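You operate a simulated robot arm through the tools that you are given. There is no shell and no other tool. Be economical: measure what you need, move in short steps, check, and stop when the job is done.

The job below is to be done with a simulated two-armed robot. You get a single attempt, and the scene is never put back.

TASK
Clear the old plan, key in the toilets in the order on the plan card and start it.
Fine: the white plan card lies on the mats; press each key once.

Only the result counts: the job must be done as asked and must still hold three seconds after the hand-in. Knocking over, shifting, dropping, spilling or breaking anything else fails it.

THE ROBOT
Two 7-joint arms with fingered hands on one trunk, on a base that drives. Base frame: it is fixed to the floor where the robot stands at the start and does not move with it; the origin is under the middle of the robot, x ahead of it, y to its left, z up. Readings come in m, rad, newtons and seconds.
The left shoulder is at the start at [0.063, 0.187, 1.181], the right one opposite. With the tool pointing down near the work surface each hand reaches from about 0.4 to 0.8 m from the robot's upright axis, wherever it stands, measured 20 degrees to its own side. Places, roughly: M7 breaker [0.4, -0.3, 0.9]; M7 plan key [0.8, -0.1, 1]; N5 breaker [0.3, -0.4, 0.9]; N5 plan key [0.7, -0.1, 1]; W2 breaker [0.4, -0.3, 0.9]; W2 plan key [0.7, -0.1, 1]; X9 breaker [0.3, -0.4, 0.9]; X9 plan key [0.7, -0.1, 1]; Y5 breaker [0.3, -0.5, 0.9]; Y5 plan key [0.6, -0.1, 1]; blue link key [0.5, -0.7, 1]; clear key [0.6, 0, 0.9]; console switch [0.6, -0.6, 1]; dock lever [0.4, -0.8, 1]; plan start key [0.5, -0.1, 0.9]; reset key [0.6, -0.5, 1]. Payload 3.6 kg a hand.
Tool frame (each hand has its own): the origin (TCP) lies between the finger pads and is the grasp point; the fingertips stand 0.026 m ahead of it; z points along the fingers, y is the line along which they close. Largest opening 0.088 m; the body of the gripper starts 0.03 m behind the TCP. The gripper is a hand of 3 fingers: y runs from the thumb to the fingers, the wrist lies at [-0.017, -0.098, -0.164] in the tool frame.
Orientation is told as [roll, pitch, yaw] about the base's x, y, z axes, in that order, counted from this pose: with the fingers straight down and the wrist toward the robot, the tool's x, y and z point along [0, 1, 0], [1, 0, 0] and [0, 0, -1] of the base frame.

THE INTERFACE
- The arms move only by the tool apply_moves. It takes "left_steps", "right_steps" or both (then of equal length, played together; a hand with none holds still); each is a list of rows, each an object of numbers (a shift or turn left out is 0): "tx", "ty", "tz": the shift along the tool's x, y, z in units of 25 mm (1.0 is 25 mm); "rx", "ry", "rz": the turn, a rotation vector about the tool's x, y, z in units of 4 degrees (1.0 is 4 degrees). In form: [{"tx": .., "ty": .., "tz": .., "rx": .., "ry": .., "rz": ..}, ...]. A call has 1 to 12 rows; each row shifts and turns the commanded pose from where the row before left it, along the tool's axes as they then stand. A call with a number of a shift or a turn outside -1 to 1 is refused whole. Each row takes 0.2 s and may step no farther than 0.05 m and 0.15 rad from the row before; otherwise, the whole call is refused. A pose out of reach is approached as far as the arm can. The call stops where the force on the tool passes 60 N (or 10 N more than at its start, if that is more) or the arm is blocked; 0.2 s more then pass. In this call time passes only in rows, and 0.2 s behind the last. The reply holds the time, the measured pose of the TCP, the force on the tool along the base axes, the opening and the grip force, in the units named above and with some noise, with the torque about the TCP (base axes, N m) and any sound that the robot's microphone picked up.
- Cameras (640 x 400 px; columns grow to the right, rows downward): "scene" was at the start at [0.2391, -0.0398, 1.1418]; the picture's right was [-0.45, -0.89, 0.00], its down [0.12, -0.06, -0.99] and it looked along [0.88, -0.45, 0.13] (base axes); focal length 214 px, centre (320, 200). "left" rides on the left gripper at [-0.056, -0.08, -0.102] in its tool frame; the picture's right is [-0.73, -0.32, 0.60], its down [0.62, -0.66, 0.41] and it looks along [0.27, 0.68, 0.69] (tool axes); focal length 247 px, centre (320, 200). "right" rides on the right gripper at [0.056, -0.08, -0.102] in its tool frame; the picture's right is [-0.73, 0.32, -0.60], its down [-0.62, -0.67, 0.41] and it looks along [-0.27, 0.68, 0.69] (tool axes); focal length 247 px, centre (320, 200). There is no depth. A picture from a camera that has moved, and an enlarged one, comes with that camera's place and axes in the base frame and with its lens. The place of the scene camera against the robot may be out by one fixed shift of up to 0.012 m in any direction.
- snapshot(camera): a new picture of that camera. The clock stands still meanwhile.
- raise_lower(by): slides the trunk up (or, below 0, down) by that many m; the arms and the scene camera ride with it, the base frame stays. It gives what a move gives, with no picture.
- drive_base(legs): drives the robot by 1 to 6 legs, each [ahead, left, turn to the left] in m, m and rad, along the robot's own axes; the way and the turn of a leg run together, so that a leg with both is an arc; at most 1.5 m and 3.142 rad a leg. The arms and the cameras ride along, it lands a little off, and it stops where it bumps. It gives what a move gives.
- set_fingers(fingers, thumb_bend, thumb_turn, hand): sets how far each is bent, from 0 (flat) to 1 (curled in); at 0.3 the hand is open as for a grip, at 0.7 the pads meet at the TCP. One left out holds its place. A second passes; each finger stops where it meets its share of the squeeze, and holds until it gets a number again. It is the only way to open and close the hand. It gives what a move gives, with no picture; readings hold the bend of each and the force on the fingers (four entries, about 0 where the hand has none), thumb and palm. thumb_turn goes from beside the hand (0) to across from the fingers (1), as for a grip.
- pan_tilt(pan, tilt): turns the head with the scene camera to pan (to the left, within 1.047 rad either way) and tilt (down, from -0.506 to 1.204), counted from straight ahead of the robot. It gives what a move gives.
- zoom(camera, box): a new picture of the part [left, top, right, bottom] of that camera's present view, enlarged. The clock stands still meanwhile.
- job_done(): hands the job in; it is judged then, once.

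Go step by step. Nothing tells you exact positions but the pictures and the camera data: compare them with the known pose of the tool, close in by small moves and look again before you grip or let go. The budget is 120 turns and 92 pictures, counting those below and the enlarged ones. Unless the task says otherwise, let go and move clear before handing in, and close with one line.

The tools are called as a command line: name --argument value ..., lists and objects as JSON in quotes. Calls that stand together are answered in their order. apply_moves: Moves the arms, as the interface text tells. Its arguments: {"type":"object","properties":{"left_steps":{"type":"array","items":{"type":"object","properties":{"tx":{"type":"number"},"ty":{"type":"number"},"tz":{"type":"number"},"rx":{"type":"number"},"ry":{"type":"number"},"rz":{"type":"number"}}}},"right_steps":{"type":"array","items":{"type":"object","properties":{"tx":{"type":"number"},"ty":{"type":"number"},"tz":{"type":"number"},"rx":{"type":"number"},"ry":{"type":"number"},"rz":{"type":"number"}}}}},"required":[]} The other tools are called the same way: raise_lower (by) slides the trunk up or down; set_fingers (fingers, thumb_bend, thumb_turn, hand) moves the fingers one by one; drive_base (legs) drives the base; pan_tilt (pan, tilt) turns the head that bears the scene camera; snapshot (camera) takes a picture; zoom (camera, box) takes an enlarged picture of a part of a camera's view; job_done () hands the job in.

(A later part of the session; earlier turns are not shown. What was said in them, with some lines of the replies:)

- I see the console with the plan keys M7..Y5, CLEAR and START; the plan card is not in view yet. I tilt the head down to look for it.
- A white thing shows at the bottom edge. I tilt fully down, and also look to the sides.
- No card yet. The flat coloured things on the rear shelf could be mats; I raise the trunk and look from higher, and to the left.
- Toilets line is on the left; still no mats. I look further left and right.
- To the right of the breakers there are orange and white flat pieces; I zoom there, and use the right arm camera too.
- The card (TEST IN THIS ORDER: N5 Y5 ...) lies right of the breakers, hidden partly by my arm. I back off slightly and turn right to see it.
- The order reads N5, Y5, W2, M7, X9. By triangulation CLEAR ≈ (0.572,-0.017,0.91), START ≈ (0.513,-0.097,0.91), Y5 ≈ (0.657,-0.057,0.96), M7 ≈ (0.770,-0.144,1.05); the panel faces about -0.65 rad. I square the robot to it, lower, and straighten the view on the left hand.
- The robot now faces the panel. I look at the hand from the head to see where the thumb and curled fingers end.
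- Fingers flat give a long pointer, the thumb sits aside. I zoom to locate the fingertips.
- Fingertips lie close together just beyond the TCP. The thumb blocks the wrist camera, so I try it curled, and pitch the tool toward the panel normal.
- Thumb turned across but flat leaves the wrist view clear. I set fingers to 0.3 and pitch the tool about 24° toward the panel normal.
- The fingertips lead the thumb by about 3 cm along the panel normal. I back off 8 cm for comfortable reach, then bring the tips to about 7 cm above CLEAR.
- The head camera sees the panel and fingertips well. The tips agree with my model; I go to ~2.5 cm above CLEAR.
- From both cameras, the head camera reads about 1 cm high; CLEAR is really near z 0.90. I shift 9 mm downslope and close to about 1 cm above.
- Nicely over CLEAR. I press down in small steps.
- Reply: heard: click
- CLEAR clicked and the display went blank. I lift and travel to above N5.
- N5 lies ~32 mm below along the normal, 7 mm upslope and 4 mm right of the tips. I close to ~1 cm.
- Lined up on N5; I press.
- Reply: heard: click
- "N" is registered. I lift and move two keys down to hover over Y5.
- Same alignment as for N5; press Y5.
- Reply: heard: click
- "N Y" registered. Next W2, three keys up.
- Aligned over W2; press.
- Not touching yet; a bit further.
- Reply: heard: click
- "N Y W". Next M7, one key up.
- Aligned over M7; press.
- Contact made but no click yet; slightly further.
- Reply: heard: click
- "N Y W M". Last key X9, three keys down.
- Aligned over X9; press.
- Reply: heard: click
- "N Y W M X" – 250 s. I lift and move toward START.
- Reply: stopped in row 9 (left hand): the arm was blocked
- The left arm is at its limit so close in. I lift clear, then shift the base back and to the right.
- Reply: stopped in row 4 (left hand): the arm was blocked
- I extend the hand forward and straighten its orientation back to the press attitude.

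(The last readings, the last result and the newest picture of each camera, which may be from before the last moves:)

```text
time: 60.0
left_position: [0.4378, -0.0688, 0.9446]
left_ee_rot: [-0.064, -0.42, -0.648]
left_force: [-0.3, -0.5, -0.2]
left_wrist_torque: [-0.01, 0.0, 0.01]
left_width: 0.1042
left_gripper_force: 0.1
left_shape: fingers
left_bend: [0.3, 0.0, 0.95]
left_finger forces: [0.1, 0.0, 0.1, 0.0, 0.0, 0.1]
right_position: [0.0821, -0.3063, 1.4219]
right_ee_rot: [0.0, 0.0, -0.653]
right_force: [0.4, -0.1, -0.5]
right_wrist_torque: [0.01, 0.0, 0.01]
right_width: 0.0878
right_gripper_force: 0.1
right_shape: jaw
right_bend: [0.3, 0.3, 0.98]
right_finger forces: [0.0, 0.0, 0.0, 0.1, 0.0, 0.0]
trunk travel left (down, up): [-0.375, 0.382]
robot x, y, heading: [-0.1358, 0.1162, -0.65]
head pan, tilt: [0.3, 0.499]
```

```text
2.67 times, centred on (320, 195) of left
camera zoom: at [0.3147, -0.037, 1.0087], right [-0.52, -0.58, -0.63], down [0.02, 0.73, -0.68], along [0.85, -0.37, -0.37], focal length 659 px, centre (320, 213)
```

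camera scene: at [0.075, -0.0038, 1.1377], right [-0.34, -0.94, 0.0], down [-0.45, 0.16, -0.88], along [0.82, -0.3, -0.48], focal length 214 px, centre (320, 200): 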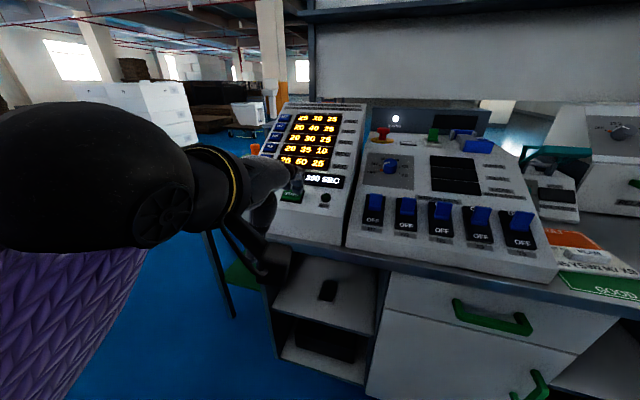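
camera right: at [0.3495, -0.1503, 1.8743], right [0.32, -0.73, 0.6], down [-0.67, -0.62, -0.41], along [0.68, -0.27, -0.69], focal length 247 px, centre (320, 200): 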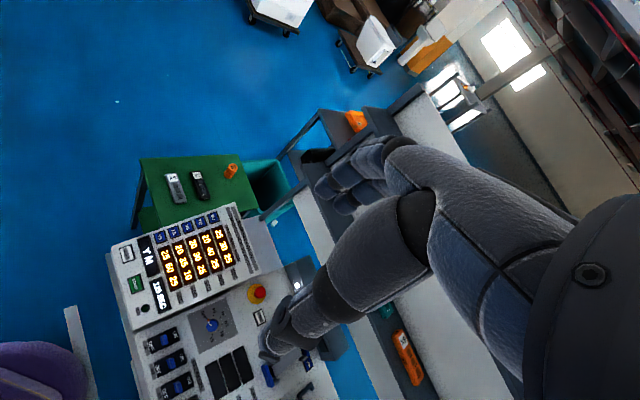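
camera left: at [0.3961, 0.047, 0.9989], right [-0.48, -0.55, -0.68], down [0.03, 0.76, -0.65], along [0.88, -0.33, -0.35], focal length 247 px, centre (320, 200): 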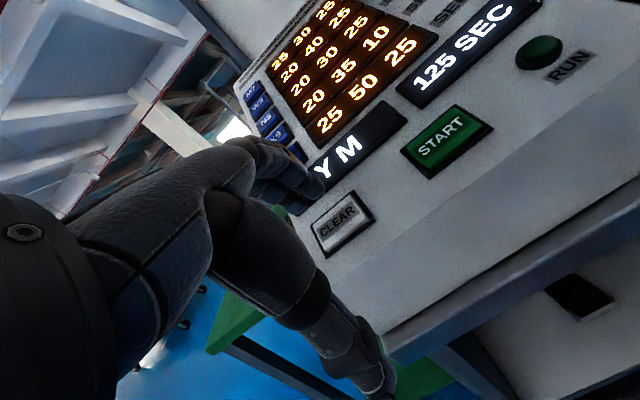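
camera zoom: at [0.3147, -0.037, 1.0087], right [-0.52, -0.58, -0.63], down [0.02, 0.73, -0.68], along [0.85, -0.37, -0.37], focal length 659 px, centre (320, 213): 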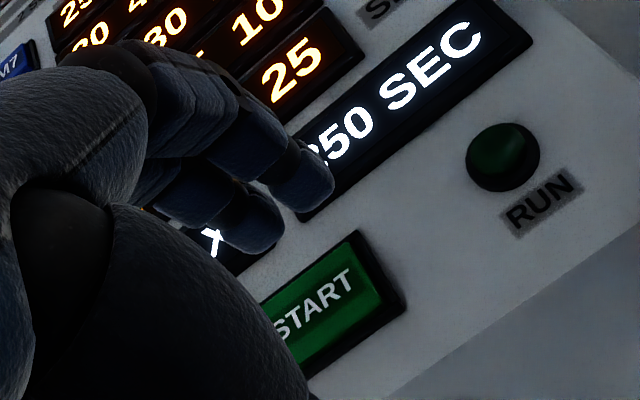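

The tips are ~2.6 cm too far right of START; I undo the residual roll and shift left.

apply_moves --left_steps '[{"ry": 0.9}, {"tx": 0.52, "tz": 0.1}, {"tx": 0.52, "tz": 0.1}]'

zoom --camera "left" --box '[240, 120, 400, 270]'

```text
time: 60.8
left_position: [0.455, -0.0504, 0.9419]
left_ee_rot: [0.0, -0.421, -0.649]
left_force: [-0.5, 0.3, 0.2]
left_wrist_torque: [0.02, -0.03, -0.02]
left_width: 0.104
left_gripper_force: 0.1
left_shape: fingers
left_bend: [0.3, 0.0, 0.95]
left_finger forces: [0.0, 0.1, 0.0, 0.1, 0.1, 0.1]
right_position: [0.0808, -0.3061, 1.4221]
right_ee_rot: [-0.001, -0.001, -0.653]
right_force: [-0.1, -0.4, -0.5]
right_wrist_torque: [0.0, 0.02, -0.03]
right_width: 0.0877
right_gripper_force: 0.1
right_shape: jaw
right_bend: [0.3, 0.3, 0.98]
right_finger forces: [0.1, 0.0, 0.0, 0.0, 0.0, 0.0]
trunk travel left (down, up): [-0.375, 0.382]
robot x, y, heading: [-0.1394, 0.1174, -0.655]
head pan, tilt: [0.3, 0.499]
```

```text
2.67 times, centred on (320, 195) of left
camera zoom: at [0.3292, -0.0243, 1.0024], right [-0.48, -0.56, -0.68], down [0.03, 0.76, -0.65], along [0.88, -0.33, -0.35], focal length 659 px, centre (320, 213)
```

zoom: 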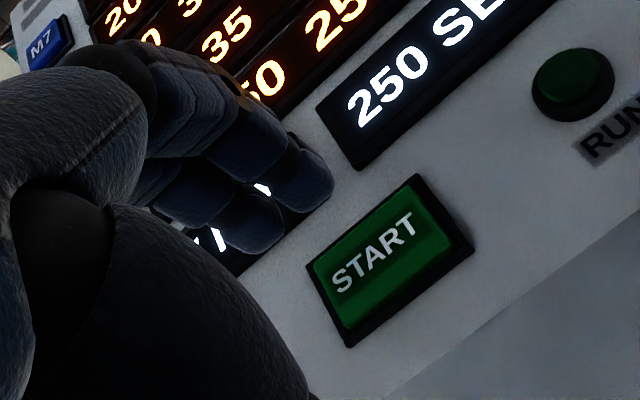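

START is ~44 mm below along the normal, nearly centred. I close to ~1.3 cm.

apply_moves --left_steps '[{"tx": -0.05, "ty": 0.02, "tz": 0.62}, {"tx": -0.05, "ty": 0.02, "tz": 0.62}]'

zoom --camera "left" --box '[240, 120, 400, 270]'

zoom --camera "scene" --box '[240, 130, 400, 250]'

```text
time: 61.4
left_position: [0.4628, -0.0597, 0.9116]
left_ee_rot: [0.002, -0.421, -0.65]
left_force: [0.2, -0.5, -0.4]
left_wrist_torque: [-0.01, 0.04, -0.01]
left_width: 0.104
left_gripper_force: 0.0
left_shape: fingers
left_bend: [0.3, 0.0, 0.95]
left_finger forces: [0.0, 0.0, 0.1, 0.0, 0.0, 0.0]
right_position: [0.0813, -0.3076, 1.4217]
right_ee_rot: [0.0, 0.002, -0.653]
right_force: [-0.9, -0.2, -0.4]
right_wrist_torque: [0.0, 0.01, 0.0]
right_width: 0.0878
right_gripper_force: 0.0
right_shape: jaw
right_bend: [0.3, 0.3, 0.98]
right_finger forces: [0.0, 0.0, 0.1, 0.1, 0.0, 0.1]
trunk travel left (down, up): [-0.375, 0.382]
robot x, y, heading: [-0.1343, 0.1173, -0.65]
head pan, tilt: [0.3, 0.499]
```

```text
2.67 times, centred on (320, 195) of left
camera zoom: at [0.3378, -0.0349, 0.9734], right [-0.48, -0.56, -0.68], down [0.03, 0.76, -0.65], along [0.88, -0.33, -0.35], focal length 659 px, centre (320, 213)
```

zoom: 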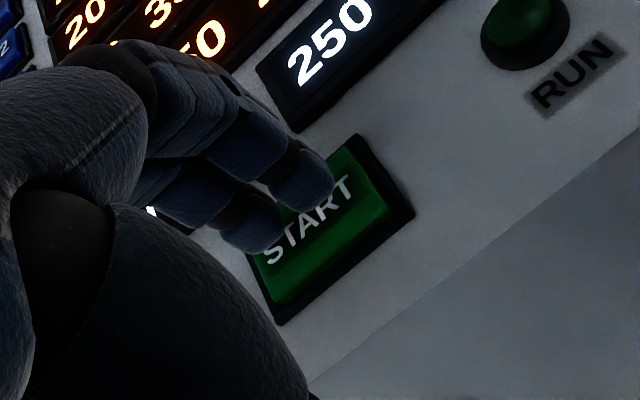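

```text
3.33 times, centred on (320, 190) of scene
camera zoom: at [0.0749, -0.0041, 1.1377], right [-0.34, -0.94, 0.0], down [-0.45, 0.16, -0.88], along [0.82, -0.3, -0.48], focal length 715 px, centre (320, 233)
```

zoom: 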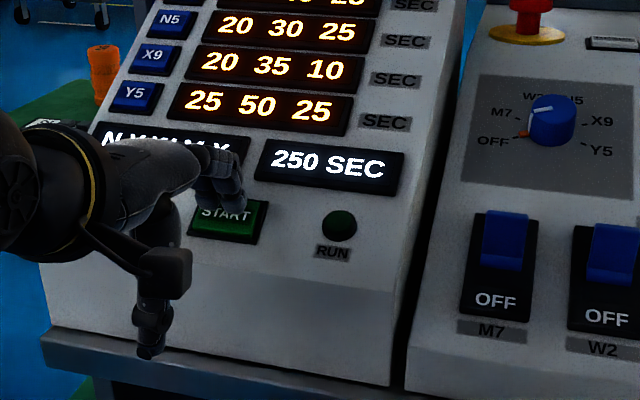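

Centred over START; press.

apply_moves --left_steps '[{"tz": 0.25}, {"tz": 0.2}]'

zoom --camera "scene" --box '[240, 130, 400, 250]'

```text
time: 62.0
left_position: [0.4658, -0.0621, 0.9043]
left_ee_rot: [0.0, -0.424, -0.651]
left_force: [-4.0, 2.5, 6.4]
left_wrist_torque: [-0.17, -0.3, -0.02]
left_width: 0.1043
left_gripper_force: 3.4
left_shape: fingers
left_bend: [0.3, 0.0, 0.95]
left_finger forces: [0.4, 7.1, 0.0, 0.1, 0.0, 0.0]
right_position: [0.0797, -0.3065, 1.4223]
right_ee_rot: [0.001, -0.002, -0.652]
right_force: [1.1, 1.3, 0.3]
right_wrist_torque: [-0.01, 0.01, 0.05]
right_width: 0.0876
right_gripper_force: 0.1
right_shape: jaw
right_bend: [0.3, 0.3, 0.98]
right_finger forces: [0.0, 0.0, 0.0, 0.0, 0.1, 0.1]
trunk travel left (down, up): [-0.375, 0.382]
robot x, y, heading: [-0.1382, 0.1141, -0.656]
head pan, tilt: [0.3, 0.499]
heard: click
```

```text
3.33 times, centred on (320, 190) of scene
camera zoom: at [0.0737, -0.0035, 1.1381], right [-0.34, -0.94, 0.0], down [-0.45, 0.16, -0.88], along [0.82, -0.3, -0.48], focal length 715 px, centre (320, 233)
```

zoom: 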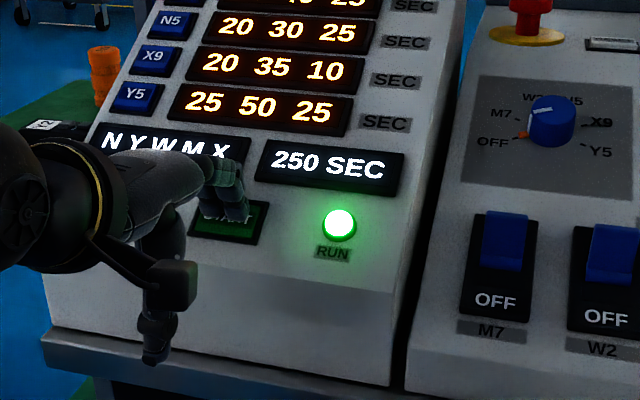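

The RUN lamp is lit. I lift the hand clear and check once more.

apply_moves --left_steps '[{"ty": -0.1, "tz": -0.8}, {"ty": -0.1, "tz": -0.8}, {"tz": -0.8}, {"tz": -0.8}]'

snapshot --camera "scene"

```text
time: 63.0
left_position: [0.4375, -0.0399, 0.9727]
left_ee_rot: [0.001, -0.419, -0.65]
left_force: [0.8, 0.7, -0.1]
left_wrist_torque: [-0.01, 0.02, 0.0]
left_width: 0.1043
left_gripper_force: 0.1
left_shape: fingers
left_bend: [0.3, 0.0, 0.95]
left_finger forces: [0.1, 0.0, 0.1, 0.0, 0.0, 0.0]
right_position: [0.0807, -0.3066, 1.4216]
right_ee_rot: [0.001, 0.0, -0.653]
right_force: [-0.4, 0.3, -0.7]
right_wrist_torque: [-0.01, -0.01, -0.03]
right_width: 0.0878
right_gripper_force: 0.1
right_shape: jaw
right_bend: [0.3, 0.3, 0.98]
right_finger forces: [0.0, 0.0, 0.1, 0.1, 0.0, 0.1]
trunk travel left (down, up): [-0.375, 0.382]
robot x, y, heading: [-0.1378, 0.1167, -0.648]
head pan, tilt: [0.3, 0.499]
```

```text
29 pictures are left
camera scene: at [0.0747, -0.004, 1.1378], right [-0.34, -0.94, 0.0], down [-0.45, 0.16, -0.88], along [0.82, -0.3, -0.48], focal length 214 px, centre (320, 200)
```

scene: 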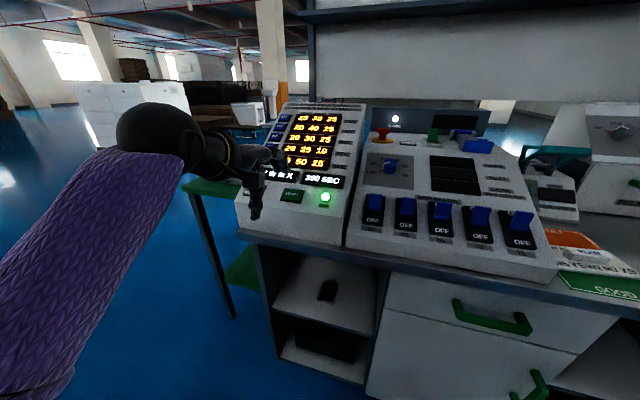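

The plan shows N Y W M X, RUN is lit, and the hand is clear of the panel; I hand in.

job_done

```text
The job is handed in.
```

I cleared the old plan, keyed in N5, Y5, W2, M7 and X9 in the plan card's order, pressing each key once, and pressed START. The RUN lamp was lit and the hand clear of the panel when I handed in.
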